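You operate a simulated robot arm through the tools that you are given. There is no shell and no other tool. Be economical: measure what you need, move in short steps, check, and stop when the job is done.

Carry out the task below with a simulated two-armed robot. There is one attempt and no reset: what you move stays moved.

JOB
Screw the cap back on the cherry jar. Put the white roll on the top of the low carton stack. Take the steel bowl and leave it on the top of the blending table. Take the yellow pad on the bay 5 and put it away on the middle shelf of the tall rack. Put the 30 ml square tube from the top of the end table on the tape shelf and the 40 ml square tube on the top of the tall carton stack. Take the grey cap on the top of the end table and put it away on the top board of the store shelf. Pull the lower cabinet door open. Do these in any order. Set down upright: square tube.

It is judged by the outcome, as a careful person would: the job done as asked, and still so three seconds after it is handed in. It fails if anything else is knocked over, pushed out of place, dropped, spilled or broken. Lids that push on must go on centred and level and be pressed home; caps that screw on are set level and turned clockwise until they are tight.

ROBOT AND FRAMES
Two 7-joint arms with two-finger parallel grippers on one trunk, on a base that drives. Base frame: it is fixed to the floor where the robot stands at the start and does not move with it; the origin is under the middle of the robot, x ahead of it, y to its left, z up. Lengths are in mm, angles in rad, forces in N, time in s.
The left shoulder is at the start at [50, 161, 1098], the right one opposite. With the tool pointing down near the work surface each hand reaches from about 100 to 660 mm from the robot's upright axis, wherever it stands, measured 20 degrees to its own side. Places, roughly: cherry jar [500, -250, 750]; grey cap (5x5x3 cm) [-6900, -4800, 700]; lower cabinet door [3200, -2200, 500]; middle shelf of the tall rack [3400, 8600, 900]; square tube [-7000, -5000, 750]; steel bowl (15x16x6 cm) [-7100, -5300, 700]; tape shelf (12x36 cm) [-8480, -2000, 1160]; top board of the store shelf [-3800, -7400, 1500]; top of the blending table [-3300, -5000, 800]; top of the low carton stack [-3200, 600, 700]; top of the tall carton stack [-4800, -900, 1500]; white roll [1250, 250, 750]; yellow pad (5x9x5 cm) [-6900, -5100, 700]. Payload 3.43 kg a hand.
Tool frame (each hand has its own): the origin (TCP) lies between the finger pads and is the grasp point; the fingertips stand 30 mm ahead of it; z points along the fingers, y is the line along which they close. The gripper opens to 94 mm. The fingers are 28 mm wide and 10 mm thick; the gripper's body (50 by 96 mm) begins 55 mm behind the TCP.
Orientation is that of the tool frame in the base frame, as a unit quaternion [x, y, z, w]. With the fingers straight down and closing along the base's y, the tool's x points along the base's -x, its y along +y and its z along -z.

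CONTROLS
- The arms move only by the tool servo_tool. It takes "left_motion", "right_motion" or both (then of equal length, played together; a hand with none holds still); each is a list of rows, each a list of 7 numbers: the gripper command, from -1 (fully open) to 1 (shut), values between in proportion, then the shift along the tool's x, y, z in mm, then the turn, a rotation vector about the tool's x, y, z in rad. In form: [[claw, tx, ty, tz, wx, wy, wz], ...]. A call has 1 to 20 rows; each row shifts and turns the commanded pose from where the row before left it, along the tool's axes as they then stand. Rows are played at 5 a second. More than 50 mm and 0.15 rad between two rows, or a gripper value outside its range, and nothing of the call is played. Where a pose cannot be reached the arm comes as near as it can. A force on the tool above 40 N (or 10 N above the force at the start of the call, whichever is more), or a blocked arm, ends the call early, and 0.2 s more pass. The fingers move at their own pace (about 45 mm/s each) and stop on an object; they squeeze with about 37 N. The grip force told is the motor's: it shows also when the fingers shut on nothing. Time passes only in rows, and 0.2 s behind the last, so rows that do not move let the fingers close. The reply holds the time, the measured pose of the TCP, the force on the tool along the base axes, the opening and the grip force, in the units named above and with some noise, with the torque about the TCP (base axes, N m) and any sound that the robot's microphone picked up, and new pictures: "pictures" is both (left out), scene, wrist or none (wrist: the cameras of the hands that moved).
- Cameras (640 x 400 px; columns grow to the right, rows downward): "scene" is now at [112.5, -10.3, 1235.3]; the picture's right is [-0.28, -0.96, 0.00], its down [-0.54, 0.16, -0.83] and it looks along [0.80, -0.23, -0.56] (base axes); focal length 269 px, centre (320, 200). "left" rides on the left gripper at [76, -14, -103] in its tool frame; the picture's right is [0.18, 0.98, 0.00], its down [-0.75, 0.14, -0.64] and it looks along [-0.63, 0.12, 0.77] (tool axes); focal length 243 px, centre (320, 200). "right" rides on the right gripper at [76, 14, -102] in its tool frame; the picture's right is [-0.18, 0.98, 0.00], its down [-0.75, -0.14, -0.64] and it looks along [-0.63, -0.12, 0.77] (tool axes); focal length 243 px, centre (320, 200). There is no depth. A picture from a camera that has moved, and an enlarged one, comes with that camera's place and axes in the base frame and with its lens. The place of the scene camera against the robot may be out by one fixed shift of up to 25 mm in any direction.
- slide_trunk(by): slides the trunk up (or, below 0, down) by that many mm; the arms and the scene camera ride with it, the base frame stays. It gives what a move gives, with no picture.
- base_move(legs): drives the robot by 1 to 6 legs, each [ahead, left, turn to the left] in mm, mm and rad, along the robot's own axes; the way and the turn of a leg run together, so that a leg with both is an arc; at most 1500 mm and 3.142 rad a leg. The arms and the cameras ride along, it lands a little off, and it stops where it bumps. It gives what a move gives, and a new picture of the scene camera.
- aim_head(pan, tilt): turns the head with the scene camera to pan (to the left, within 1.396 rad either way) and tilt (down, from -0.506 to 1.204), counted from straight ahead of the robot. It gives what a move gives, and a new picture of the scene camera.
- zoom(camera, box): a new picture of the part [left, top, right, bottom] of that camera's present view, enlarged. No time passes.
- hand_in(): hands the job in; it is judged then, once.

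Work in short steps. Places have to be worked out from the pictures, the camera data and where the tool is seen: move nearer, look again, correct. Check each grasp and each placing, and mend what went wrong. You have 207 turns and 260 pictures in all, those below and enlarged ones among them. Open the grippers and draw the arms clear of the work before you hand the job in, unless the task says otherwise; then end with one line.

The tools are called after "Request:" by a JSON object that holds its "op" and its "data". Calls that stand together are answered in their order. servo_tool: Moves the arms, as the interface text tells. Its arguments: {"type":"object","properties":{"left_motion":{"type":"array"},"right_motion":{"type":"array"},"pictures":{"type":"string","enum":["both","scene","wrist","none"]}},"required":[]} The other tools are called the same way: slide_trunk (by) slides the trunk up or down; base_move (legs) drives the base; aim_head (pan, tilt) turns the head that bears the scene camera; zoom (camera, box) takes an enlarged picture of a part of a camera's view; hand_in () hands the job in.

At the start:

```text
clock: 0.0
left_tcp_pos: [467.1, 78.6, 1038.0]
left_ee_rot: [0.0, 1.0, -0.001, 0.001]
left_wrist_force: [-0.3, -0.5, 0.1]
left_moment: [-0.03, 0.04, 0.0]
left_gripper_width: 94.3
left_finger_force: 0.1
right_tcp_pos: [366.9, -284.2, 1030.9]
right_ee_rot: [-0.001, 1.0, 0.0, 0.001]
right_wrist_force: [0.3, -0.2, 0.6]
right_moment: [0.03, 0.0, 0.01]
right_gripper_width: 93.9
right_finger_force: 0.0
trunk travel left (down, up): [-125.0, 142.0]
robot x, y, heading: [1.7, -2.2, -0.001]
head pan, tilt: [-0.284, 0.592]
```

scene: 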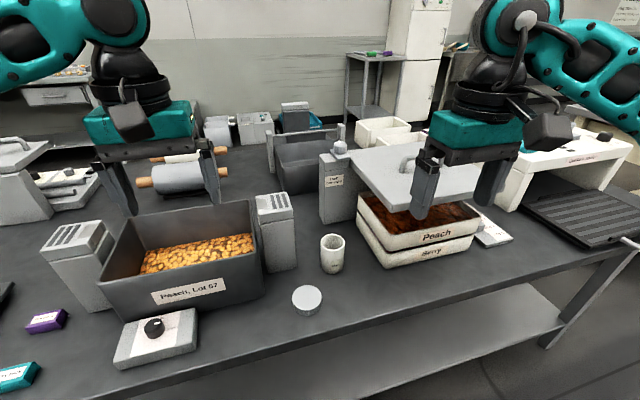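
right: 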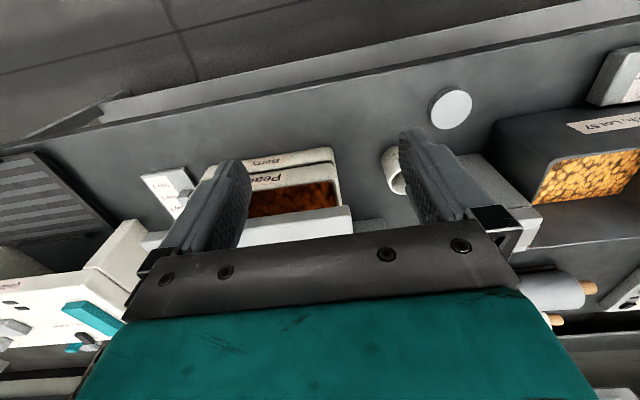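
left: 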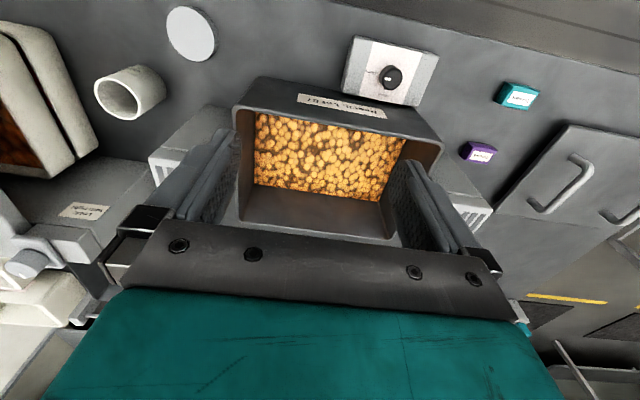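

I start with close-up views of the jar and cap.

Request:
{"op": "zoom", "data": {"camera": "scene", "box": [260, 210, 400, 330]}}

Request:
{"op": "zoom", "data": {"camera": "left", "box": [60, 0, 260, 140]}}

Request:
{"op": "zoom", "data": {"camera": "scene", "box": [120, 80, 360, 230]}}

```text
3.33 times, centred on (330, 270) of scene
camera zoom: at [112.5, -10.3, 1235.3], right [-0.28, -0.96, 0.0], down [-0.54, 0.16, -0.83], along [0.8, -0.23, -0.56], focal length 897 px, centre (287, -33)
```

zoom: 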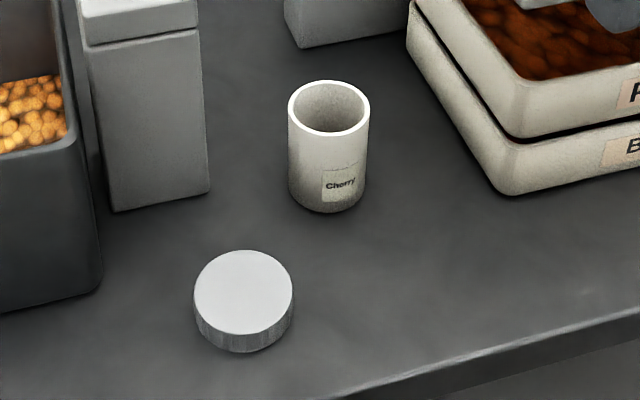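

```text
2.86 times, centred on (160, 70) of left
camera zoom: at [390.4, 64.6, 1141.3], right [-0.18, 0.98, 0.0], down [0.75, 0.14, 0.64], along [0.63, 0.12, -0.77], focal length 693 px, centre (777, 571)
```

zoom: 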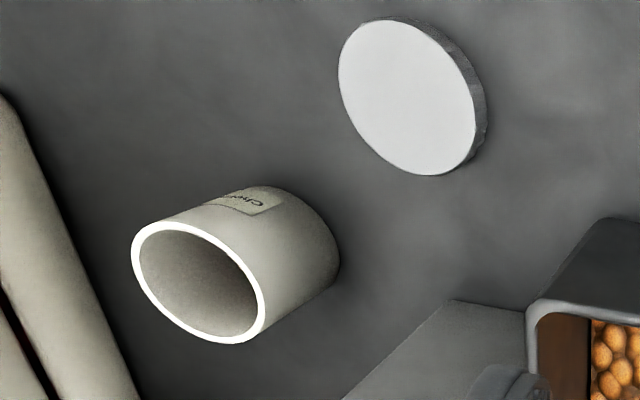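

```text
2.67 times, centred on (240, 155) of scene
camera zoom: at [112.5, -10.3, 1235.3], right [-0.28, -0.96, 0.0], down [-0.54, 0.16, -0.83], along [0.8, -0.23, -0.56], focal length 718 px, centre (533, 320)
```

zoom: 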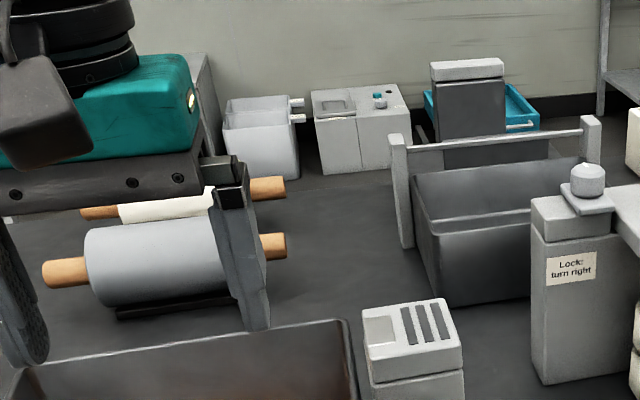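

Triangulated: cap top about (459,-96,748), jar rim about (550,-190,787). I move the left hand aside and bring the right hand above the cap.

Request:
{"op": "servo_tool", "data": {"right_motion": [[-1, -23, 47, 0, 0, 0, 0], [-1, -23, 47, 0, 0, 0, 0], [-1, -23, 47, 0, 0, 0, 0], [-1, -23, 47, 0, 0, 0, 0], [-1, 0, 0, 45, 0, 0, 0], [-1, 0, 0, 45, 0, 0, 0], [-1, 0, 0, 45, 0, 0, 0], [-1, 0, 0, 45, 0, 0, 0]], "left_motion": [[-1, 0, 40, 0, 0, 0, 0], [-1, 0, 40, 0, 0, 0, 0], [-1, 0, 40, 0, 0, 0, 0], [-1, 0, 0, 0, 0, 0, 0], [-1, 0, 0, 0, 0, 0, 0], [-1, 0, 0, 0, 0, 0, 0], [-1, 0, 0, 0, 0, 0, 0], [-1, 0, 0, 0, 0, 0, 0]]}}

```text
refused: row 1 steps farther than a row can; nothing moved
```

The step was too long, so I use smaller ones.

Request:
{"op": "servo_tool", "data": {"right_motion": [[-1, -18, 38, 0, 0, 0, 0], [-1, -18, 38, 0, 0, 0, 0], [-1, -18, 38, 0, 0, 0, 0], [-1, -18, 38, 0, 0, 0, 0], [-1, -20, 36, 0, 0, 0, 0], [-1, 0, 0, 45, 0, 0, 0], [-1, 0, 0, 45, 0, 0, 0], [-1, 0, 0, 45, 0, 0, 0], [-1, 0, 0, 45, 0, 0, 0]], "left_motion": [[-1, 0, 40, 0, 0, 0, 0], [-1, 0, 40, 0, 0, 0, 0], [-1, 0, 40, 0, 0, 0, 0], [-1, 0, 0, 0, 0, 0, 0], [-1, 0, 0, 0, 0, 0, 0], [-1, 0, 0, 0, 0, 0, 0], [-1, 0, 0, 0, 0, 0, 0], [-1, 0, 0, 0, 0, 0, 0], [-1, 0, 0, 0, 0, 0, 0]]}}

```text
clock: 2.0
left_tcp_pos: [465.8, 198.1, 1038.2]
left_ee_rot: [-0.001, 1.0, 0.0, 0.0]
left_wrist_force: [-0.5, 0.0, 0.7]
left_moment: [-0.01, -0.02, 0.0]
left_gripper_width: 94.2
left_finger_force: 0.0
right_tcp_pos: [458.2, -97.4, 850.4]
right_ee_rot: [0.0, 1.0, 0.0, -0.001]
right_wrist_force: [-0.3, -0.4, 0.3]
right_moment: [0.03, 0.01, 0.02]
right_gripper_width: 94.2
right_finger_force: 0.1
trunk travel left (down, up): [-125.0, 142.0]
robot x, y, heading: [-2.6, -0.2, 0.002]
head pan, tilt: [-0.284, 0.592]
camera scene: at [112.6, -10.4, 1235.3], right [-0.28, -0.96, 0.0], down [-0.54, 0.16, -0.83], along [0.8, -0.23, -0.56], focal length 269 px, centre (320, 200)
camera right: at [381.9, -84.2, 953.5], right [0.18, 0.98, 0.0], down [0.75, -0.14, 0.64], along [0.63, -0.12, -0.77], focal length 243 px, centre (320, 200)
camera left: at [390.2, 183.8, 1141.5], right [-0.18, 0.98, 0.0], down [0.75, 0.14, 0.64], along [0.63, 0.12, -0.77], focal length 243 px, centre (320, 200)
```

scene: 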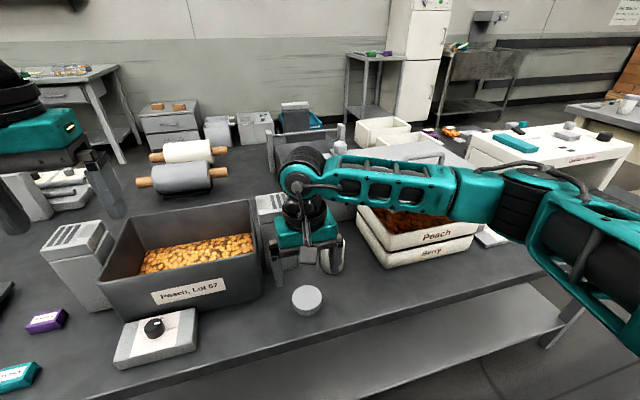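
right: 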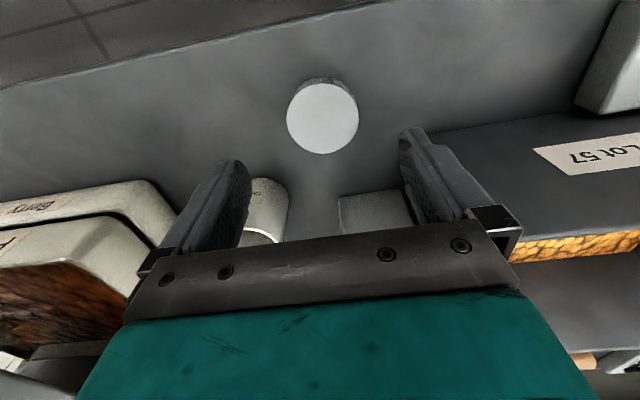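
left: 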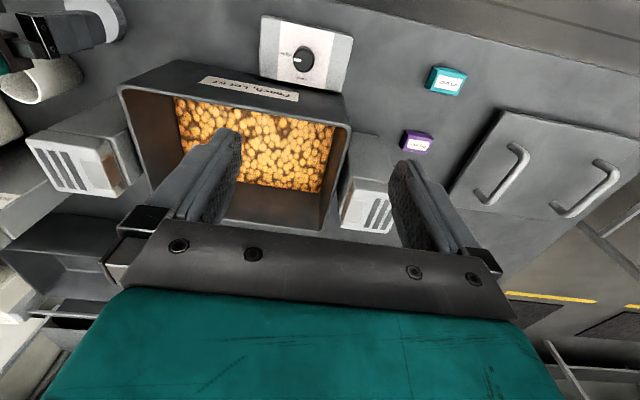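

Cap confirmed at (462,-97), diameter about 61 mm. I descend to TCP z≈767 and close.

Request:
{"op": "servo_tool", "data": {"right_motion": [[-1, -3, 0, 40, 0, 0, 0], [-1, 0, 0, 33, 0, 0, 0], [-1, 0, 0, 10, 0, 0, 0], [1, 0, 0, 0, 0, 0, 0], [1, 0, 0, 0, 0, 0, 0], [1, 0, 0, 0, 0, 0, 0], [1, 0, 0, 0, 0, 0, 0]], "pictures": "wrist"}}

```text
clock: 3.6
left_tcp_pos: [466.4, 198.4, 1039.5]
left_ee_rot: [-0.001, 1.0, 0.0, 0.001]
left_wrist_force: [0.2, 0.0, 0.7]
left_moment: [-0.02, 0.0, 0.02]
left_gripper_width: 94.2
left_finger_force: 0.1
right_tcp_pos: [461.4, -97.1, 769.8]
right_ee_rot: [0.0, 1.0, 0.0, 0.002]
right_wrist_force: [1.8, -4.8, 19.3]
right_moment: [-0.41, 0.23, 0.06]
right_gripper_width: 57.3
right_finger_force: 37.1
trunk travel left (down, up): [-125.0, 142.0]
robot x, y, heading: [-1.2, -0.6, 0.002]
head pan, tilt: [-0.284, 0.592]
camera right: at [384.4, -83.7, 872.1], right [0.18, 0.98, 0.0], down [0.75, -0.14, 0.64], along [0.63, -0.12, -0.76], focal length 243 px, centre (320, 200)
```

right: 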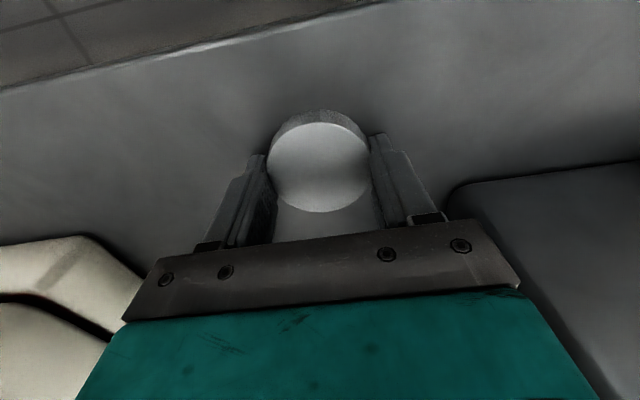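

Fingers touch the table (so table z≈740) and hold the cap, 57 mm wide. I lift and move toward the jar to look.

Request:
{"op": "servo_tool", "data": {"right_motion": [[1, 0, 0, -40, 0, 0, 0], [1, 0, 0, -40, 0, 0, 0], [1, 0, 0, -30, 0, 0, 0], [1, 0, 0, -30, 0, 0, 0], [1, 0, -40, 0, 0, 0, 0], [1, 0, -40, 0, 0, 0, 0]]}}

Request:
{"op": "zoom", "data": {"camera": "right", "box": [180, 100, 480, 290]}}

```text
clock: 5.0
left_tcp_pos: [465.8, 197.8, 1039.4]
left_ee_rot: [0.0, 1.0, -0.001, 0.001]
left_wrist_force: [0.0, -1.1, -0.1]
left_moment: [0.02, 0.01, 0.01]
left_gripper_width: 93.9
left_finger_force: 0.1
right_tcp_pos: [462.9, -177.1, 906.1]
right_ee_rot: [-0.001, 1.0, 0.001, 0.0]
right_wrist_force: [0.7, 0.0, -0.6]
right_moment: [0.01, 0.0, 0.0]
right_gripper_width: 56.2
right_finger_force: 37.2
trunk travel left (down, up): [-125.0, 142.0]
robot x, y, heading: [3.1, 2.0, 0.003]
head pan, tilt: [-0.284, 0.592]
camera scene: at [112.4, -10.7, 1235.3], right [-0.28, -0.96, 0.0], down [-0.54, 0.16, -0.83], along [0.8, -0.23, -0.56], focal length 269 px, centre (320, 200)
camera right: at [386.0, -163.0, 1009.6], right [0.18, 0.98, 0.0], down [0.75, -0.14, 0.64], along [0.63, -0.12, -0.77], focal length 243 px, centre (320, 200)
```

scene: 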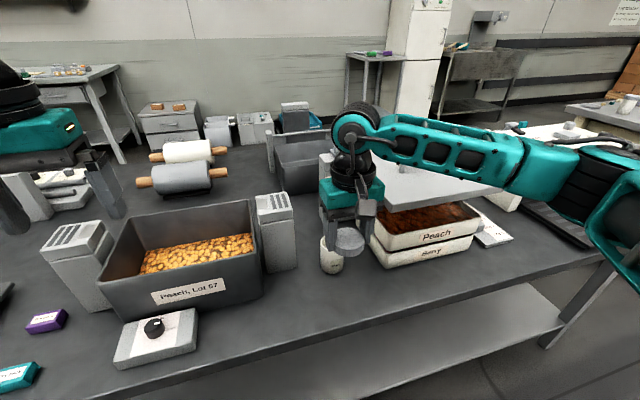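
right: 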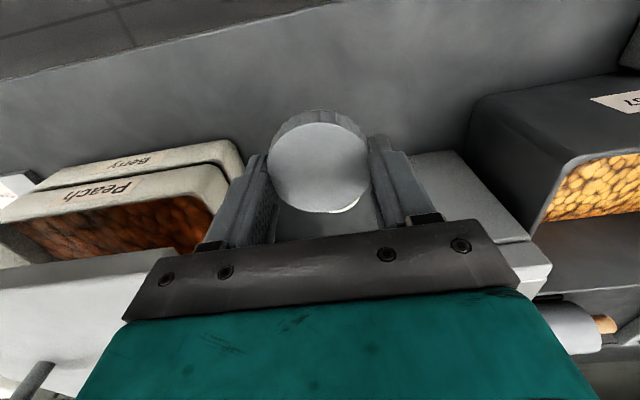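

```text
2.11 times, centred on (330, 195) of right
camera zoom: at [386.0, -163.0, 1009.6], right [0.18, 0.98, 0.0], down [0.75, -0.14, 0.64], along [0.63, -0.12, -0.77], focal length 511 px, centre (299, 210)
```

zoom: 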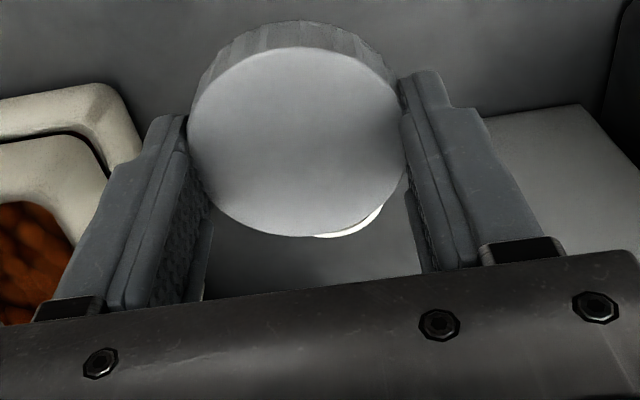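

The cap hides the jar from the right camera. I retract the right hand and use the left camera from above the jar to fix its place exactly.

Request:
{"op": "servo_tool", "data": {"right_motion": [[1, 15, -45, 0, 0, 0, 0], [1, 15, -45, 0, 0, 0, 0], [1, 15, -45, 0, 0, 0, 0], [1, 15, -45, 0, 0, 0, 0], [1, 0, 0, 0, 0, 0, 0], [1, 0, 0, 0, 0, 0, 0], [1, 0, 0, 0, 0, 0, 0], [1, 0, 0, 0, 0, 0, 0], [1, 0, 0, 0, 0, 0, 0], [1, 0, 0, 0, 0, 0, 0], [1, 0, 0, 0, 0, 0, 0], [1, 0, 0, 0, 0, 0, 0]], "left_motion": [[-1, 0, 0, 0, 0, 0, 0], [-1, 0, 0, 0, 0, 0, 0], [-1, 0, 0, 0, 0, 0, 0], [-1, -9, -43, 5, 0, 0, 0], [-1, -9, -43, 5, 0, 0, 0], [-1, -9, -43, 5, 0, 0, 0], [-1, -9, -43, 5, 0, 0, 0], [-1, -9, -43, 5, 0, 0, 0], [-1, -9, -43, 5, 0, 0, 0], [-1, -9, -43, 5, 0, 0, 0], [-1, -9, -43, 5, 0, 0, 0], [-1, -9, -43, 5, 0, 0, 0]]}}

Request:
{"op": "zoom", "data": {"camera": "left", "box": [200, 20, 440, 180]}}

```text
clock: 7.6
left_tcp_pos: [527.6, -110.1, 991.2]
left_ee_rot: [-0.001, 1.0, 0.0, 0.0]
left_wrist_force: [-0.5, 0.4, -0.8]
left_moment: [-0.01, -0.01, 0.0]
left_gripper_width: 93.9
left_finger_force: 0.1
left hand out of reach, approached as far as the arm can: row 11, 12
right_tcp_pos: [402.8, -358.8, 908.9]
right_ee_rot: [0.0, 1.0, -0.001, 0.0]
right_wrist_force: [0.4, 0.0, 0.4]
right_moment: [0.04, 0.02, -0.01]
right_gripper_width: 54.3
right_finger_force: 37.7
trunk travel left (down, up): [-125.0, 142.0]
robot x, y, heading: [0.7, 0.4, -0.0]
head pan, tilt: [-0.284, 0.592]
camera scene: at [112.5, -10.4, 1235.3], right [-0.28, -0.96, 0.0], down [-0.54, 0.16, -0.83], along [0.8, -0.23, -0.56], focal length 269 px, centre (320, 200)
camera right: at [325.8, -344.9, 1010.0], right [0.18, 0.98, 0.0], down [0.75, -0.14, 0.64], along [0.63, -0.12, -0.77], focal length 243 px, centre (320, 200)
camera left: at [451.6, -125.2, 1093.1], right [-0.18, 0.98, 0.0], down [0.75, 0.14, 0.64], along [0.63, 0.12, -0.77], focal length 243 px, centre (320, 200)
```

scene: 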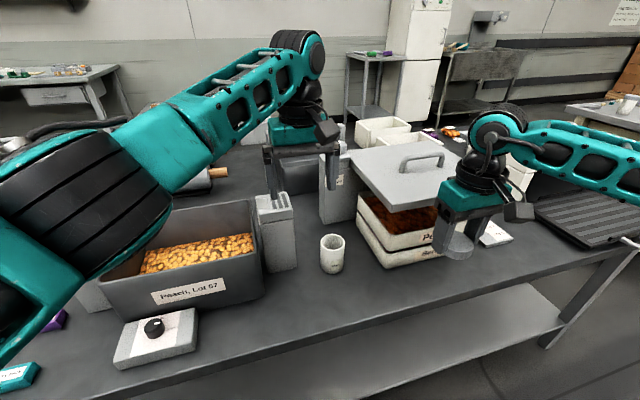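
right: 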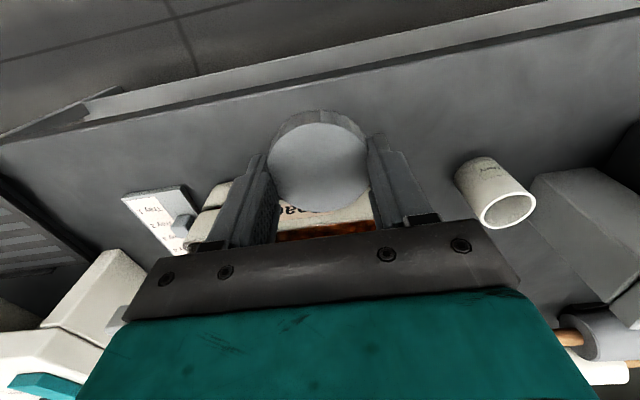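
left: 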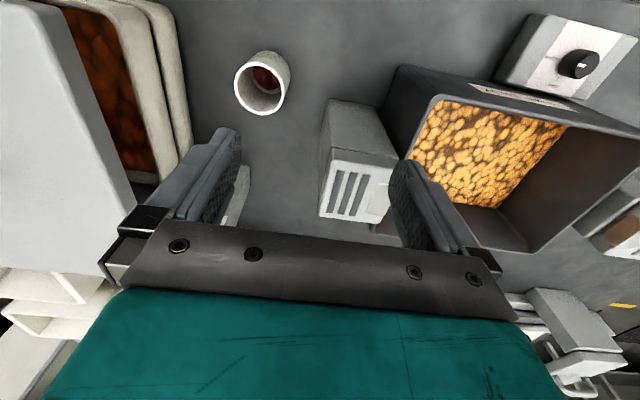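

```text
2.50 times, centred on (320, 100) of left
camera zoom: at [451.6, -125.2, 1093.1], right [-0.18, 0.98, 0.0], down [0.75, 0.14, 0.64], along [0.63, 0.12, -0.77], focal length 606 px, centre (320, 450)
```

zoom: 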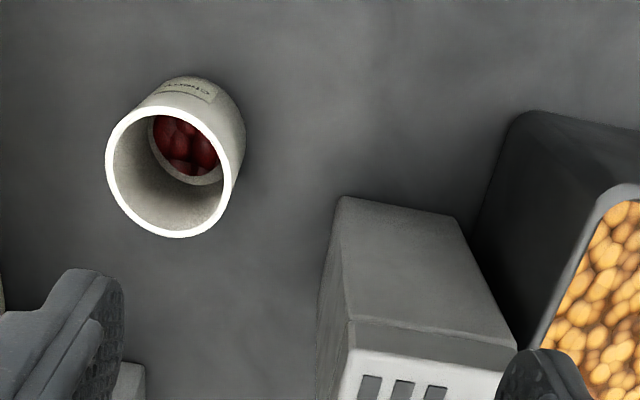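

Jar rim found at (540,-175,810). I check how the cap sits in the grip, since the width reading has shrunk.

Request:
{"op": "zoom", "data": {"camera": "right", "box": [180, 100, 480, 290]}}

Request:
{"op": "servo_tool", "data": {"left_motion": [[-1, 0, 40, 0, 0, 0, 0], [-1, 0, 40, 0, 0, 0, 0], [-1, 0, 40, 0, 0, 0, 0], [-1, 0, 40, 0, 0, 0, 0], [-1, 0, 40, 0, 0, 0, 0], [-1, 0, 40, 0, 0, 0, 0], [-1, 0, 40, 0, 0, 0, 0]], "pictures": "none"}}

```text
2.11 times, centred on (330, 195) of right
camera zoom: at [325.8, -344.9, 1010.0], right [0.18, 0.98, 0.0], down [0.75, -0.14, 0.64], along [0.63, -0.12, -0.77], focal length 511 px, centre (299, 210)
```

zoom: 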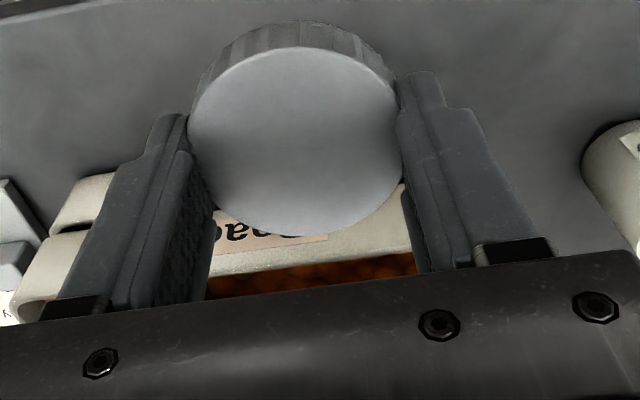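

```text
clock: 9.2
left_tcp_pos: [525.4, 169.9, 990.2]
left_ee_rot: [0.0, 1.0, 0.0, 0.0]
left_wrist_force: [0.1, 0.1, -0.5]
left_moment: [-0.02, 0.02, -0.03]
left_gripper_width: 94.1
left_finger_force: 0.1
right_tcp_pos: [402.2, -357.4, 907.4]
right_ee_rot: [0.0, 1.0, 0.0, 0.0]
right_wrist_force: [-0.9, 0.1, -0.8]
right_moment: [-0.01, -0.01, -0.03]
right_gripper_width: 54.3
right_finger_force: 37.4
trunk travel left (down, up): [-125.0, 142.0]
robot x, y, heading: [1.5, -2.8, 0.003]
head pan, tilt: [-0.284, 0.592]
```

The grip is unchanged and the left hand is clear. I bring the cap over the jar, slightly above it.

Request:
{"op": "servo_tool", "data": {"right_motion": [[1, 0, 46, 0, 0, 0, 0], [1, 0, 46, 0, 0, 0, 0], [1, 0, 46, 0, 0, 0, 0], [1, 0, 44.4, 0, 0, 0, 0], [1, -48, 0, 0, 0, 0, 0], [1, -48, 0, 0, 0, 0, 0], [1, -48.8, 0, 0, 0, 0, 0], [1, 0, 0, 30, 0, 0, 0], [1, 0, 0, 22, 0, 0, 0]], "pictures": "wrist"}}

Request:
{"op": "zoom", "data": {"camera": "scene", "box": [260, 180, 400, 290]}}

Request:
{"op": "zoom", "data": {"camera": "right", "box": [220, 100, 420, 240]}}

```text
clock: 11.2
left_tcp_pos: [524.2, 169.4, 990.5]
left_ee_rot: [0.0, 1.0, 0.0, 0.0]
left_wrist_force: [0.4, -0.3, -0.3]
left_moment: [-0.06, -0.02, -0.04]
left_gripper_width: 94.1
left_finger_force: 0.1
right_tcp_pos: [545.0, -174.2, 854.8]
right_ee_rot: [0.0, 1.0, 0.0, 0.001]
right_wrist_force: [-0.1, 0.1, -0.6]
right_moment: [0.03, 0.0, -0.02]
right_gripper_width: 54.3
right_finger_force: 36.4
trunk travel left (down, up): [-125.0, 142.0]
robot x, y, heading: [3.4, 2.1, -0.001]
head pan, tilt: [-0.284, 0.592]
camera right: at [470.0, -161.4, 957.8], right [0.18, 0.98, 0.0], down [0.75, -0.14, 0.64], along [0.63, -0.12, -0.77], focal length 243 px, centre (320, 200)
```

right: 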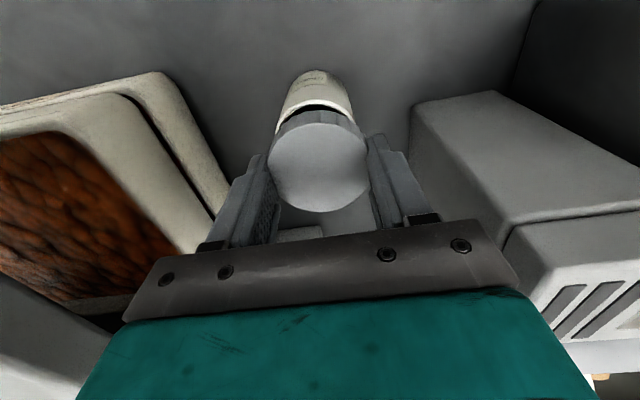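

```text
3.64 times, centred on (330, 235) of scene
camera zoom: at [112.5, -10.4, 1235.3], right [-0.28, -0.96, 0.0], down [-0.54, 0.16, -0.83], along [0.8, -0.23, -0.56], focal length 979 px, centre (284, 73)
```

zoom: 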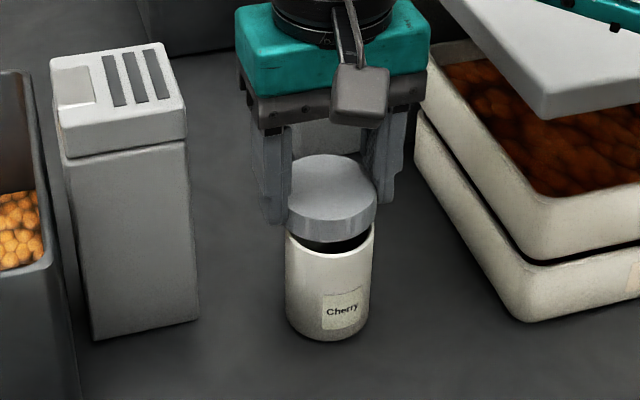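

```text
2.86 times, centred on (320, 170) of right
camera zoom: at [470.0, -161.4, 957.8], right [0.18, 0.98, 0.0], down [0.75, -0.14, 0.64], along [0.63, -0.12, -0.77], focal length 693 px, centre (320, 286)
```

zoom: 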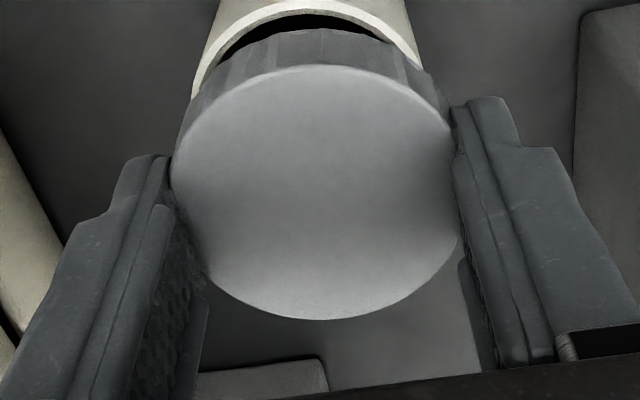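

The cap looks centred over the jar in both views. I lower it gently until there is contact.

Request:
{"op": "servo_tool", "data": {"right_motion": [[1, 0, 0, 5, 0, 0, 0], [1, 0, 0, 4, 0, 0, 0], [1, 0, 0, 3, 0, 0, 0], [1, 0, 0, 3, 0, 0, 0], [1, 0, 0, 2, 0, 0, 0], [1, 0, 0, 2, 0, 0, 0]], "pictures": "none"}}

Request:
{"op": "zoom", "data": {"camera": "scene", "box": [290, 200, 370, 270]}}

```text
clock: 12.7
left_tcp_pos: [523.5, 169.0, 991.3]
left_ee_rot: [0.0, 1.0, 0.0, 0.0]
left_wrist_force: [0.9, 0.4, 0.0]
left_moment: [0.03, 0.0, 0.01]
left_gripper_width: 94.2
left_finger_force: 0.0
right_tcp_pos: [547.7, -173.4, 844.8]
right_ee_rot: [0.0, 1.0, 0.002, 0.006]
right_wrist_force: [-3.2, -1.5, 14.9]
right_moment: [-0.38, 0.28, 0.01]
right_gripper_width: 54.6
right_finger_force: 37.3
trunk travel left (down, up): [-125.0, 142.0]
robot x, y, heading: [3.8, -1.2, -0.002]
head pan, tilt: [-0.284, 0.592]
stopped in row 6 (right hand): the force on the tool passed its limit at 40 N (the readings are from after the stop); the commanded pose is now the measured one
```

```text
5.71 times, centred on (330, 235) of scene
camera zoom: at [111.3, -10.1, 1235.1], right [-0.28, -0.96, 0.0], down [-0.53, 0.16, -0.83], along [0.8, -0.23, -0.56], focal length 1538 px, centre (263, 0)
```

zoom: 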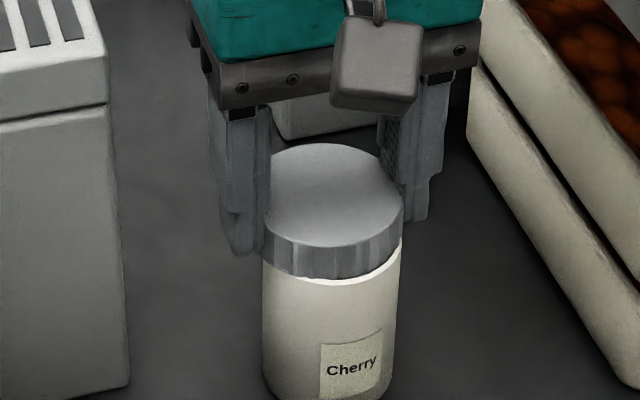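

Contact at z≈845 with the cap on the rim. I turn clockwise about the cap axis with light pressure.

Request:
{"op": "servo_tool", "data": {"right_motion": [[1, 0.08, -1, 0.3, 0, 0, 0.145], [1, 0.08, -1, 0.3, 0, 0, 0.145], [1, 0.08, -1, 0.3, 0, 0, 0.145], [1, 0.08, -1, 0.3, 0, 0, 0.145], [1, 0.08, -1, 0.3, 0, 0, 0.145], [1, 0.08, -1, 0.3, 0, 0, 0.145]], "pictures": "none"}}

Request:
{"op": "zoom", "data": {"camera": "scene", "box": [290, 200, 370, 270]}}

```text
clock: 14.1
left_tcp_pos: [523.1, 169.5, 991.5]
left_ee_rot: [0.0, 1.0, 0.0, 0.001]
left_wrist_force: [-0.6, 0.0, -0.7]
left_moment: [0.0, 0.0, 0.0]
left_gripper_width: 93.9
left_finger_force: 0.0
right_tcp_pos: [546.8, -179.0, 844.3]
right_ee_rot: [0.423, 0.906, 0.005, 0.007]
right_wrist_force: [1.3, -5.9, 32.8]
right_moment: [-0.69, 0.62, 0.3]
right_gripper_width: 56.1
right_finger_force: 37.3
trunk travel left (down, up): [-125.0, 142.0]
robot x, y, heading: [-3.3, -3.4, -0.001]
head pan, tilt: [-0.284, 0.592]
```

```text
5.71 times, centred on (330, 235) of scene
camera zoom: at [110.0, -10.0, 1235.8], right [-0.28, -0.96, 0.0], down [-0.53, 0.16, -0.83], along [0.8, -0.23, -0.56], focal length 1538 px, centre (263, 0)
```

zoom: 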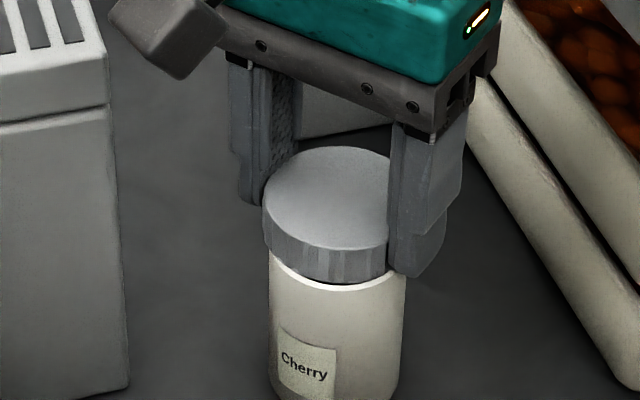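

The jar turned along with the cap, so it has to be held. I lift the cap off and turn the right hand back. At the same time I test turning the left hand's camera side up so it can grip the jar horizontally.

Request:
{"op": "servo_tool", "data": {"right_motion": [[1, 0, 0, -10, 0, 0, 0], [1, 0, 0, -30, 0, 0, 0], [1, 0, 0, -30, 0, 0, 0], [1, 0, 0, 0, 0, 0, -0.145], [1, 0, 0, 0, 0, 0, -0.145], [1, 0, 0, 0, 0, 0, -0.145], [1, 0, 0, 0, 0, 0, -0.145], [1, 0, 0, 0, 0, 0, -0.145], [1, 0, 0, 0, 0, 0, -0.145], [1, 40, -20, 0, 0, 0, 0], [1, 40, -20, 0, 0, 0, 0], [1, 40, -20, 0, 0, 0, 0], [1, 0, -40, 0, 0, 0, 0], [1, 0, -40, 0, 0, 0, 0], [1, 0, -40, 0, 0, 0, 0], [1, 0, 0, 0, 0, 0, 0], [1, 0, 0, 0, 0, 0, 0], [1, 0, 0, 0, 0, 0, 0]], "left_motion": [[-1, 30, 0, 0, 0, 0, -0.145], [-1, 20, 0, 0, 0, 0, -0.145], [-1, 0, 0, 0, 0, 0, -0.145], [-1, 0, 0, 0, 0, 0, -0.145], [-1, 0, 0, 0, 0, 0, -0.145], [-1, 0, 0, 0, 0, 0, -0.145], [-1, 0, 0, 0, 0, 0, -0.145], [-1, 0, 0, 0, 0, 0, -0.145], [-1, 0, 0, 0, 0, 0, -0.145], [-1, 0, 0, 0, 0, 0, -0.145], [-1, 0, 0, 0, 0, 0, -0.145], [-1, 0, 0, 0, 0, 0, -0.145], [-1, 0, 0, 0, 0, 0, -0.145], [-1, 0, 0, 0, 0, 0, -0.145], [-1, 0, 0, 0, 0, 0, -0.145], [-1, 0, 0, 0, 0, 0, -0.145], [-1, 0, 0, 0, 0, 0, -0.145], [-1, 0, 0, 0, 0, 0, -0.145]], "pictures": "scene"}}

Request:
{"op": "zoom", "data": {"camera": "right", "box": [180, 100, 480, 290]}}

```text
clock: 17.9
left_tcp_pos: [580.7, 235.2, 960.4]
left_ee_rot: [0.96, -0.279, -0.003, 0.002]
left_wrist_force: [0.1, 0.5, 0.0]
left_moment: [-0.03, -0.04, 0.0]
left_gripper_width: 93.8
left_finger_force: 0.1
left hand out of reach, approached as far as the arm can: row 15, 16, 17, 18
right_tcp_pos: [426.8, -361.6, 910.1]
right_ee_rot: [0.0, 1.0, 0.001, 0.004]
right_wrist_force: [0.9, 0.6, -0.3]
right_moment: [-0.02, 0.0, -0.02]
right_gripper_width: 56.5
right_finger_force: 37.1
trunk travel left (down, up): [-125.0, 142.0]
robot x, y, heading: [-3.4, -0.1, -0.002]
head pan, tilt: [-0.284, 0.592]
camera scene: at [112.3, -9.7, 1235.3], right [-0.28, -0.96, 0.0], down [-0.54, 0.16, -0.83], along [0.8, -0.23, -0.56], focal length 269 px, centre (320, 200)
```

scene: 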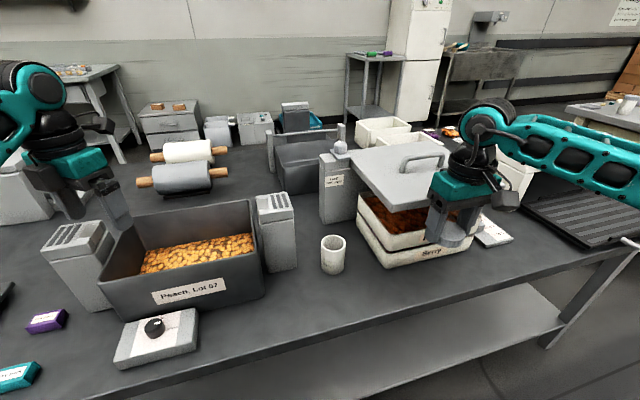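

```text
2.11 times, centred on (330, 195) of right
camera zoom: at [350.1, -347.8, 1012.0], right [0.18, 0.98, 0.0], down [0.75, -0.14, 0.65], along [0.64, -0.12, -0.76], focal length 511 px, centre (299, 210)
```

zoom: 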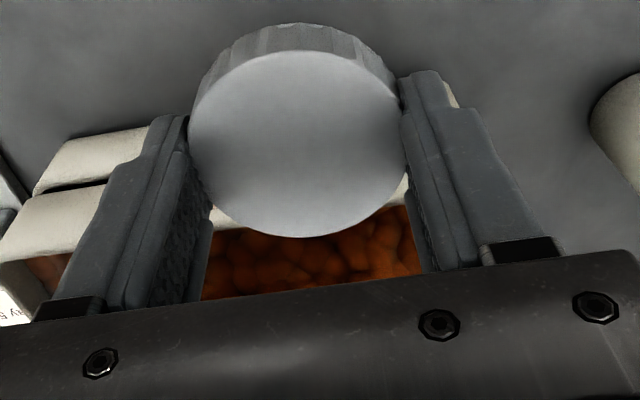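

The left hand reached the camera-up yaw. Next I move it back and pitch it to 20° below horizontal, and zoom in to refresh the jar position.

Request:
{"op": "servo_tool", "data": {"left_motion": [[-1, -3.4, 43.6, 0, 0, 0, 0], [-1, -3.4, 43.6, 0, 0, 0, 0], [-1, -3.4, 43.6, 0, 0, 0, 0], [-1, -3.4, 43.6, 0, 0, 0, 0], [-1, -3.4, 43.6, 0, 0, 0, 0], [-1, 0, 0, 0, 0, 0.1356, 0], [-1, 0, 0, 0, 0, 0.1356, 0], [-1, 0, 0, 0, 0, 0.1356, 0], [-1, 0, 0, 0, 0, 0.1356, 0], [-1, 0, 0, 0, 0, 0.1356, 0], [-1, 0, 0, 0, 0, 0.1356, 0], [-1, 0, 0, 0, 0, 0.1356, 0], [-1, 0, 0, 0, 0, 0.1356, 0], [-1, 0, 0, 0, 0, 0.1356, 0], [-1, 0, 0, 0, 0, 0, 0]], "pictures": "both"}}

Request:
{"op": "zoom", "data": {"camera": "scene", "box": [260, 210, 400, 330]}}

```text
clock: 21.1
left_tcp_pos: [596.8, 69.3, 946.5]
left_ee_rot: [0.778, -0.219, 0.57, 0.145]
left_wrist_force: [-0.2, 0.5, -0.1]
left_moment: [0.02, -0.01, 0.0]
left_gripper_width: 94.0
left_finger_force: 0.0
left hand out of reach, approached as far as the arm can: row 1, 2, 3, 4, 5
right_tcp_pos: [426.2, -361.0, 911.3]
right_ee_rot: [0.0, 1.0, 0.001, 0.005]
right_wrist_force: [1.0, 0.7, -0.2]
right_moment: [-0.02, 0.0, 0.01]
right_gripper_width: 56.3
right_finger_force: 37.1
trunk travel left (down, up): [-125.0, 142.0]
robot x, y, heading: [0.5, 0.2, 0.003]
head pan, tilt: [-0.284, 0.592]
camera scene: at [112.4, -10.4, 1235.3], right [-0.28, -0.96, 0.0], down [-0.54, 0.16, -0.83], along [0.8, -0.23, -0.56], focal length 269 px, centre (320, 200)
camera left: at [538.7, 117.7, 1051.4], right [-0.45, -0.88, 0.15], down [-0.79, 0.31, -0.52], along [0.41, -0.35, -0.84], focal length 243 px, centre (320, 200)
```

scene: 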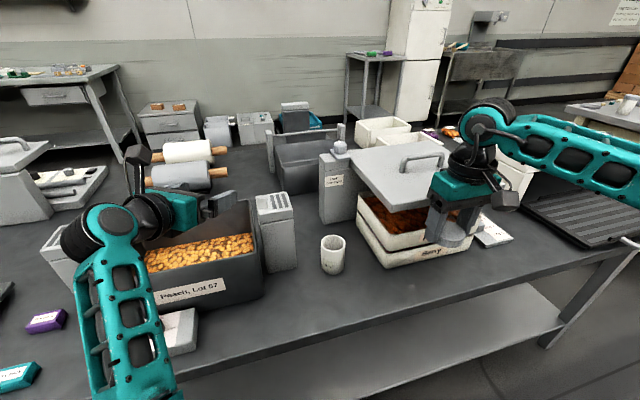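
left: 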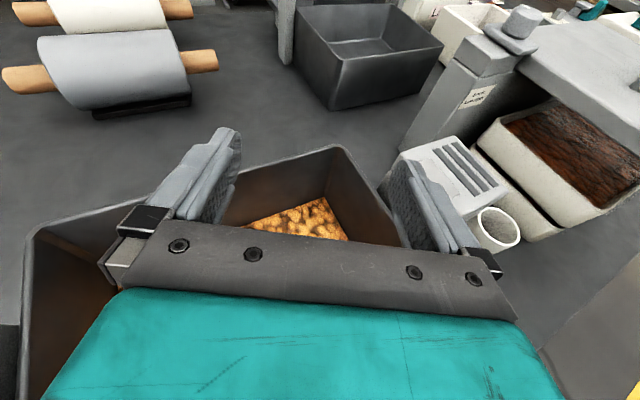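

```text
3.33 times, centred on (330, 270) of scene
camera zoom: at [112.4, -10.4, 1235.3], right [-0.28, -0.96, 0.0], down [-0.54, 0.16, -0.83], along [0.8, -0.23, -0.56], focal length 897 px, centre (287, -33)
```

zoom: 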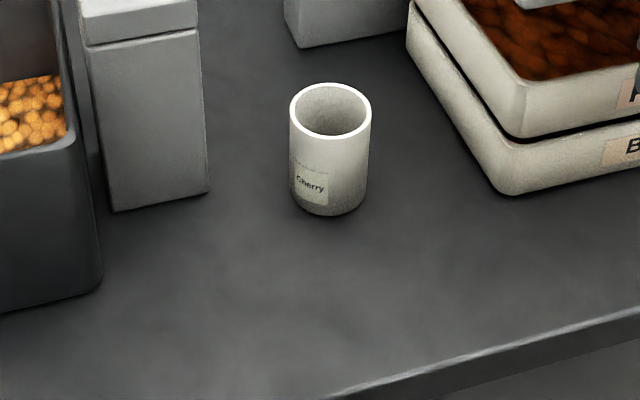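

The orientation is good, but the left arm is too folded to come further back. Raising the trunk gives it room.

Request:
{"op": "slide_trunk", "data": {"by": 110}}

Request:
{"op": "servo_tool", "data": {"left_motion": [[-1, 0, 0, 0, 0, 0, 0], [-1, 0, 0, 0, 0, 0, 0]], "pictures": "none"}}

```text
clock: 22.5
left_tcp_pos: [596.3, 70.2, 1056.4]
left_ee_rot: [0.78, -0.218, 0.568, 0.146]
left_wrist_force: [0.0, -0.7, 0.4]
left_moment: [-0.01, -0.01, -0.06]
left_gripper_width: 94.2
left_finger_force: 0.1
right_tcp_pos: [427.4, -361.2, 1019.7]
right_ee_rot: [-0.001, 1.0, 0.001, 0.004]
right_wrist_force: [0.5, 0.3, -0.4]
right_moment: [-0.01, 0.0, -0.02]
right_gripper_width: 56.3
right_finger_force: 37.1
trunk travel left (down, up): [-235.0, 32.0]
robot x, y, heading: [-0.5, 2.7, 0.0]
head pan, tilt: [-0.284, 0.592]
```

```text
clock: 23.1
left_tcp_pos: [594.6, 67.8, 1057.1]
left_ee_rot: [0.779, -0.218, 0.569, 0.147]
left_wrist_force: [-0.6, 0.3, -1.2]
left_moment: [0.0, 0.0, 0.06]
left_gripper_width: 94.2
left_finger_force: 0.1
right_tcp_pos: [426.6, -360.8, 1021.1]
right_ee_rot: [0.0, 1.0, 0.002, 0.004]
right_wrist_force: [0.1, -1.0, -0.5]
right_moment: [0.0, -0.01, 0.02]
right_gripper_width: 56.2
right_finger_force: 36.9
trunk travel left (down, up): [-235.0, 32.0]
robot x, y, heading: [-0.5, 3.2, 0.003]
head pan, tilt: [-0.284, 0.592]
```

I move the left hand toward a point behind and above the jar.

Request:
{"op": "servo_tool", "data": {"left_motion": [[-1, -14.2, 34.8, 3.1, 0, 0, 0], [-1, -14.2, 34.8, 3.1, 0, 0, 0], [-1, -14.2, 34.8, 3.1, 0, 0, 0], [-1, -14.2, 34.8, 3.1, 0, 0, 0], [-1, -14.2, 34.8, 3.1, 0, 0, 0], [-1, -14.2, 34.8, 3.1, 0, 0, 0], [-1, -14.2, 34.8, 3.1, 0, 0, 0], [-1, 0, 0, 0, 0, 0, 0]]}}

```text
clock: 23.7
left_tcp_pos: [584.3, 17.7, 1118.6]
left_ee_rot: [0.731, -0.222, 0.629, 0.143]
left_wrist_force: [-0.3, -0.1, 0.2]
left_moment: [0.01, -0.01, 0.0]
left_gripper_width: 94.1
left_finger_force: 0.1
right_tcp_pos: [428.9, -360.5, 1019.6]
right_ee_rot: [0.002, 1.0, 0.001, 0.004]
right_wrist_force: [-0.3, 0.4, -0.1]
right_moment: [-0.02, -0.02, 0.03]
right_gripper_width: 56.0
right_finger_force: 36.5
trunk travel left (down, up): [-235.0, 32.0]
robot x, y, heading: [1.3, 2.9, 0.001]
head pan, tilt: [-0.284, 0.592]
stopped in row 2 (left hand): the arm was blocked; the commanded pose is now the measured one
camera scene: at [112.5, -10.3, 1345.3], right [-0.28, -0.96, 0.0], down [-0.54, 0.16, -0.83], along [0.8, -0.23, -0.56], focal length 269 px, centre (320, 200)
camera left: at [513.0, 68.3, 1212.3], right [-0.47, -0.87, 0.11], down [-0.71, 0.3, -0.64], along [0.53, -0.38, -0.76], focal length 243 px, centre (320, 200)
```

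scene: 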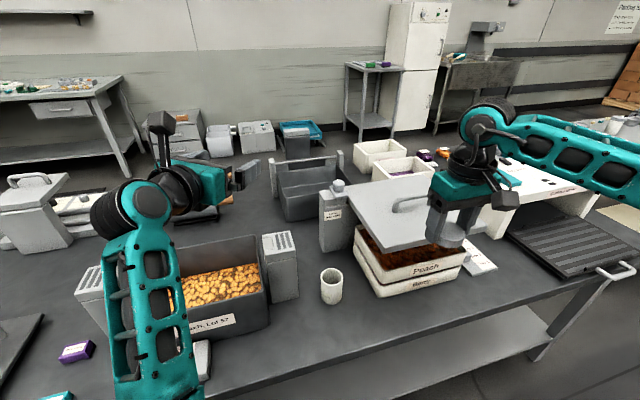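
left: 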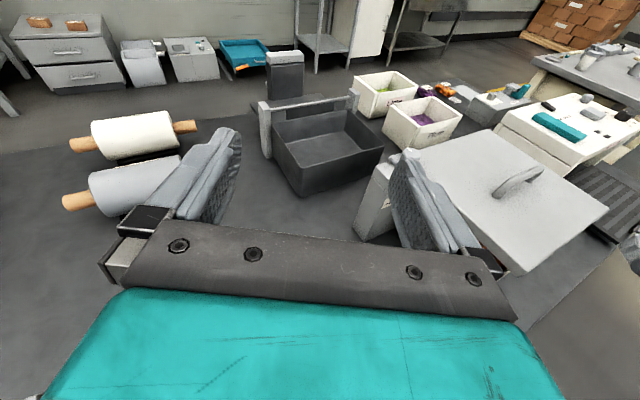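

The inverted-wrist posture jams. I go back to the natural posture instead, with the hand tilted 35° below horizontal and the camera underneath. First I undo the pitch and yaw.

Request:
{"op": "servo_tool", "data": {"left_motion": [[-1, 0, 0, 0, 0, -0.14, 0], [-1, 0, 0, 0, 0, -0.14, 0], [-1, 0, 0, 0, 0, -0.14, 0], [-1, 0, 0, 0, 0, -0.14, 0], [-1, 0, 0, 0, 0, -0.14, 0], [-1, 0, 0, 0, 0, -0.14, 0], [-1, 0, 0, 0, 0, -0.14, 0], [-1, 0, 0, 0, 0, -0.14, 0], [-1, 0, 0, 0, 0, -0.14, 0], [-1, 0, 0, 0, 0, -0.14, 0], [-1, 0, 0, 0, 0, 0, 0.145], [-1, 0, 0, 0, 0, 0, 0.145], [-1, 0, 0, 0, 0, 0, 0.145], [-1, 0, 0, 0, 0, 0, 0.145], [-1, 0, 0, 0, 0, 0, 0.145], [-1, 0, 0, 0, 0, 0, 0.145], [-1, 0, 0, 0, 0, 0, 0.145], [-1, 0, 0, 0, 0, 0, 0.145], [-1, 0, 0, 0, 0, 0, 0.145], [-1, 0, 0, 0, 0, 0, 0]], "pictures": "none"}}

```text
clock: 27.9
left_tcp_pos: [593.2, 13.6, 1115.7]
left_ee_rot: [-0.606, 0.794, 0.015, 0.032]
left_wrist_force: [-0.2, -0.5, 0.4]
left_moment: [-0.02, 0.02, -0.01]
left_gripper_width: 94.1
left_finger_force: 0.1
left hand out of reach, approached as far as the arm can: row 9
right_tcp_pos: [427.2, -361.0, 1020.1]
right_ee_rot: [0.0, 1.0, 0.001, 0.005]
right_wrist_force: [-0.2, -0.3, 0.0]
right_moment: [0.0, 0.02, 0.01]
right_gripper_width: 54.5
right_finger_force: 37.1
trunk travel left (down, up): [-235.0, 32.0]
robot x, y, heading: [3.0, -1.5, 0.001]
head pan, tilt: [-0.284, 0.592]
```

Continuing the yaw, which needs about 1.875 rad more.

Request:
{"op": "servo_tool", "data": {"left_motion": [[-1, 0, 0, 0, 0, 0, 0.1442], [-1, 0, 0, 0, 0, 0, 0.1442], [-1, 0, 0, 0, 0, 0, 0.1442], [-1, 0, 0, 0, 0, 0, 0.1442], [-1, 0, 0, 0, 0, 0, 0.1442], [-1, 0, 0, 0, 0, 0, 0.1442], [-1, 0, 0, 0, 0, 0, 0.1442], [-1, 0, 0, 0, 0, 0, 0.1442], [-1, 0, 0, 0, 0, 0, 0.1442], [-1, 0, 0, 0, 0, 0, 0.1442], [-1, 0, 0, 0, 0, 0, 0.1442], [-1, 0, 0, 0, 0, 0, 0.1442], [-1, 0, 0, 0, 0, 0, 0.1442], [-1, 0, 0, 0, 0, 0, 0]], "pictures": "none"}}

```text
clock: 30.9
left_tcp_pos: [593.4, 13.6, 1116.3]
left_ee_rot: [0.281, 0.959, 0.034, 0.007]
left_wrist_force: [0.0, 0.5, 0.5]
left_moment: [0.0, 0.01, 0.02]
left_gripper_width: 93.8
left_finger_force: 0.0
right_tcp_pos: [426.2, -360.3, 1020.1]
right_ee_rot: [0.001, 1.0, 0.002, 0.005]
right_wrist_force: [0.0, 0.1, -0.3]
right_moment: [0.0, 0.02, -0.04]
right_gripper_width: 54.2
right_finger_force: 37.3
trunk travel left (down, up): [-235.0, 32.0]
robot x, y, heading: [-0.0, -0.9, -0.002]
head pan, tilt: [-0.284, 0.592]
```

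Now a small roll fix and a pitch up to 35° below horizontal.

Request:
{"op": "servo_tool", "data": {"left_motion": [[-1, 0, 0, 0, 0.069, 0, 0], [-1, 0, 0, 0, 0, -0.137, 0], [-1, 0, 0, 0, 0, -0.137, 0], [-1, 0, 0, 0, 0, -0.137, 0], [-1, 0, 0, 0, 0, -0.137, 0], [-1, 0, 0, 0, 0, -0.137, 0], [-1, 0, 0, 0, 0, -0.137, 0], [-1, 0, 0, 0, 0, -0.137, 0], [-1, 0, 0, 0, 0, 0, 0]], "pictures": "scene"}}

```text
clock: 32.9
left_tcp_pos: [594.0, 13.4, 1114.6]
left_ee_rot: [0.248, 0.853, -0.128, 0.441]
left_wrist_force: [0.1, 0.2, 1.0]
left_moment: [0.04, -0.02, 0.0]
left_gripper_width: 93.8
left_finger_force: 0.1
right_tcp_pos: [426.0, -362.0, 1019.7]
right_ee_rot: [0.001, 1.0, 0.002, 0.005]
right_wrist_force: [-0.3, 0.7, -0.4]
right_moment: [0.05, -0.02, 0.05]
right_gripper_width: 54.2
right_finger_force: 36.8
trunk travel left (down, up): [-235.0, 32.0]
robot x, y, heading: [-0.3, -3.6, 0.0]
head pan, tilt: [-0.284, 0.592]
camera scene: at [112.4, -10.5, 1345.3], right [-0.28, -0.96, 0.0], down [-0.54, 0.16, -0.83], along [0.8, -0.23, -0.56], focal length 269 px, centre (320, 200)
```

scene: 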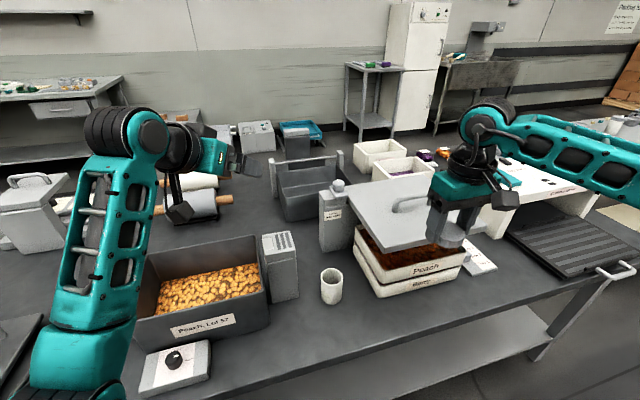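

The tilt is right. I move the left hand to a high point behind the jar and watch the elbow.

Request:
{"op": "servo_tool", "data": {"left_motion": [[-1, 27.8, -30.2, 8.2, 0, 0, 0], [-1, 27.8, -30.2, 8.2, 0, 0, 0], [-1, 27.8, -30.2, 8.2, 0, 0, 0], [-1, 27.8, -30.2, 8.2, 0, 0, 0], [-1, 27.8, -30.2, 8.2, 0, 0, 0], [-1, 27.8, -30.2, 8.2, 0, 0, 0], [-1, 0, 0, 0, 0, 0, 0]]}}

```text
clock: 34.7
left_tcp_pos: [468.3, -94.0, 960.3]
left_ee_rot: [0.25, 0.847, -0.104, 0.458]
left_wrist_force: [0.8, -0.4, -0.2]
left_moment: [-0.01, 0.06, 0.03]
left_gripper_width: 93.7
left_finger_force: 0.1
right_tcp_pos: [426.0, -360.8, 1020.3]
right_ee_rot: [0.001, 1.0, 0.002, 0.004]
right_wrist_force: [0.4, 0.3, -0.8]
right_moment: [-0.01, 0.0, -0.01]
right_gripper_width: 54.6
right_finger_force: 37.1
trunk travel left (down, up): [-235.0, 32.0]
robot x, y, heading: [-1.4, 3.2, 0.003]
head pan, tilt: [-0.284, 0.592]
stopped in row 7 (left hand): the arm was blocked; the commanded pose is now the measured one
camera scene: at [112.5, -10.3, 1345.3], right [-0.28, -0.96, 0.0], down [-0.54, 0.16, -0.83], along [0.8, -0.23, -0.56], focal length 269 px, centre (320, 200)
camera left: at [352.6, -38.1, 952.8], right [0.43, 0.9, -0.1], down [-0.05, 0.13, 0.99], along [0.9, -0.42, 0.1], focal length 243 px, centre (320, 200)
```

scene: 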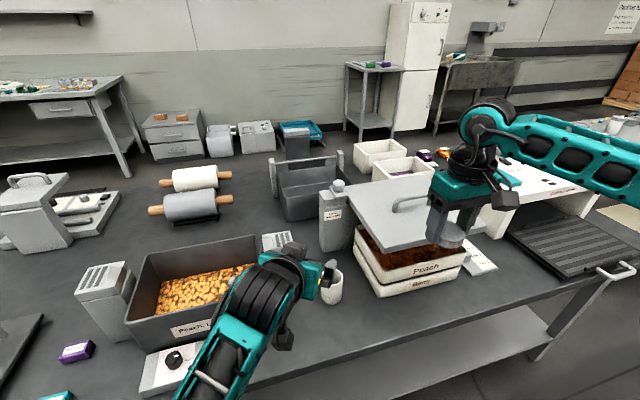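
left: 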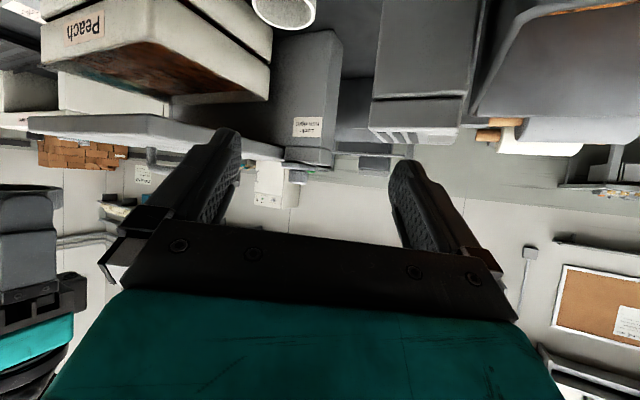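

The left arm is too cramped. I back the base up 70 mm and turn it 0.4 rad left, which draws the left shoulder back and brings the right one forward.

Request:
{"op": "base_move", "data": {"legs": [[-70, 0, 0], [0, 0, 0.4]]}}

```text
clock: 36.9
left_tcp_pos: [396.6, 96.6, 959.5]
left_ee_rot: [0.076, 0.879, -0.01, 0.471]
left_wrist_force: [-0.3, 0.1, -0.1]
left_moment: [0.0, -0.01, -0.02]
left_gripper_width: 93.9
left_finger_force: 0.2
right_tcp_pos: [462.4, -164.9, 1020.4]
right_ee_rot: [-0.199, 0.98, 0.002, 0.004]
right_wrist_force: [-0.4, -0.1, -0.3]
right_moment: [-0.04, -0.01, -0.01]
right_gripper_width: 54.4
right_finger_force: 36.8
trunk travel left (down, up): [-235.0, 32.0]
robot x, y, heading: [-73.8, -1.2, 0.401]
head pan, tilt: [-0.284, 0.592]
camera scene: at [41.0, 40.7, 1345.3], right [0.12, -0.99, 0.0], down [-0.55, -0.06, -0.83], along [0.82, 0.1, -0.56], focal length 269 px, centre (320, 200)
```

scene: 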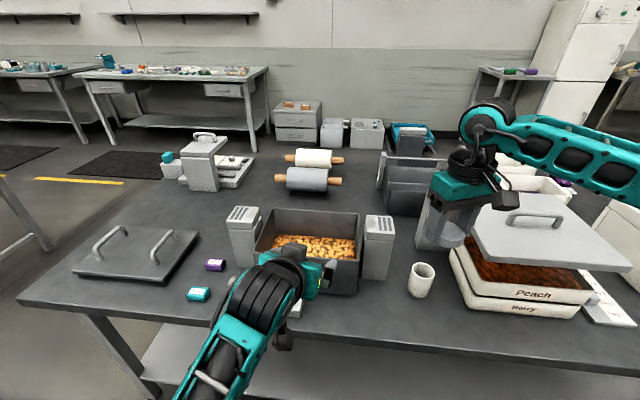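

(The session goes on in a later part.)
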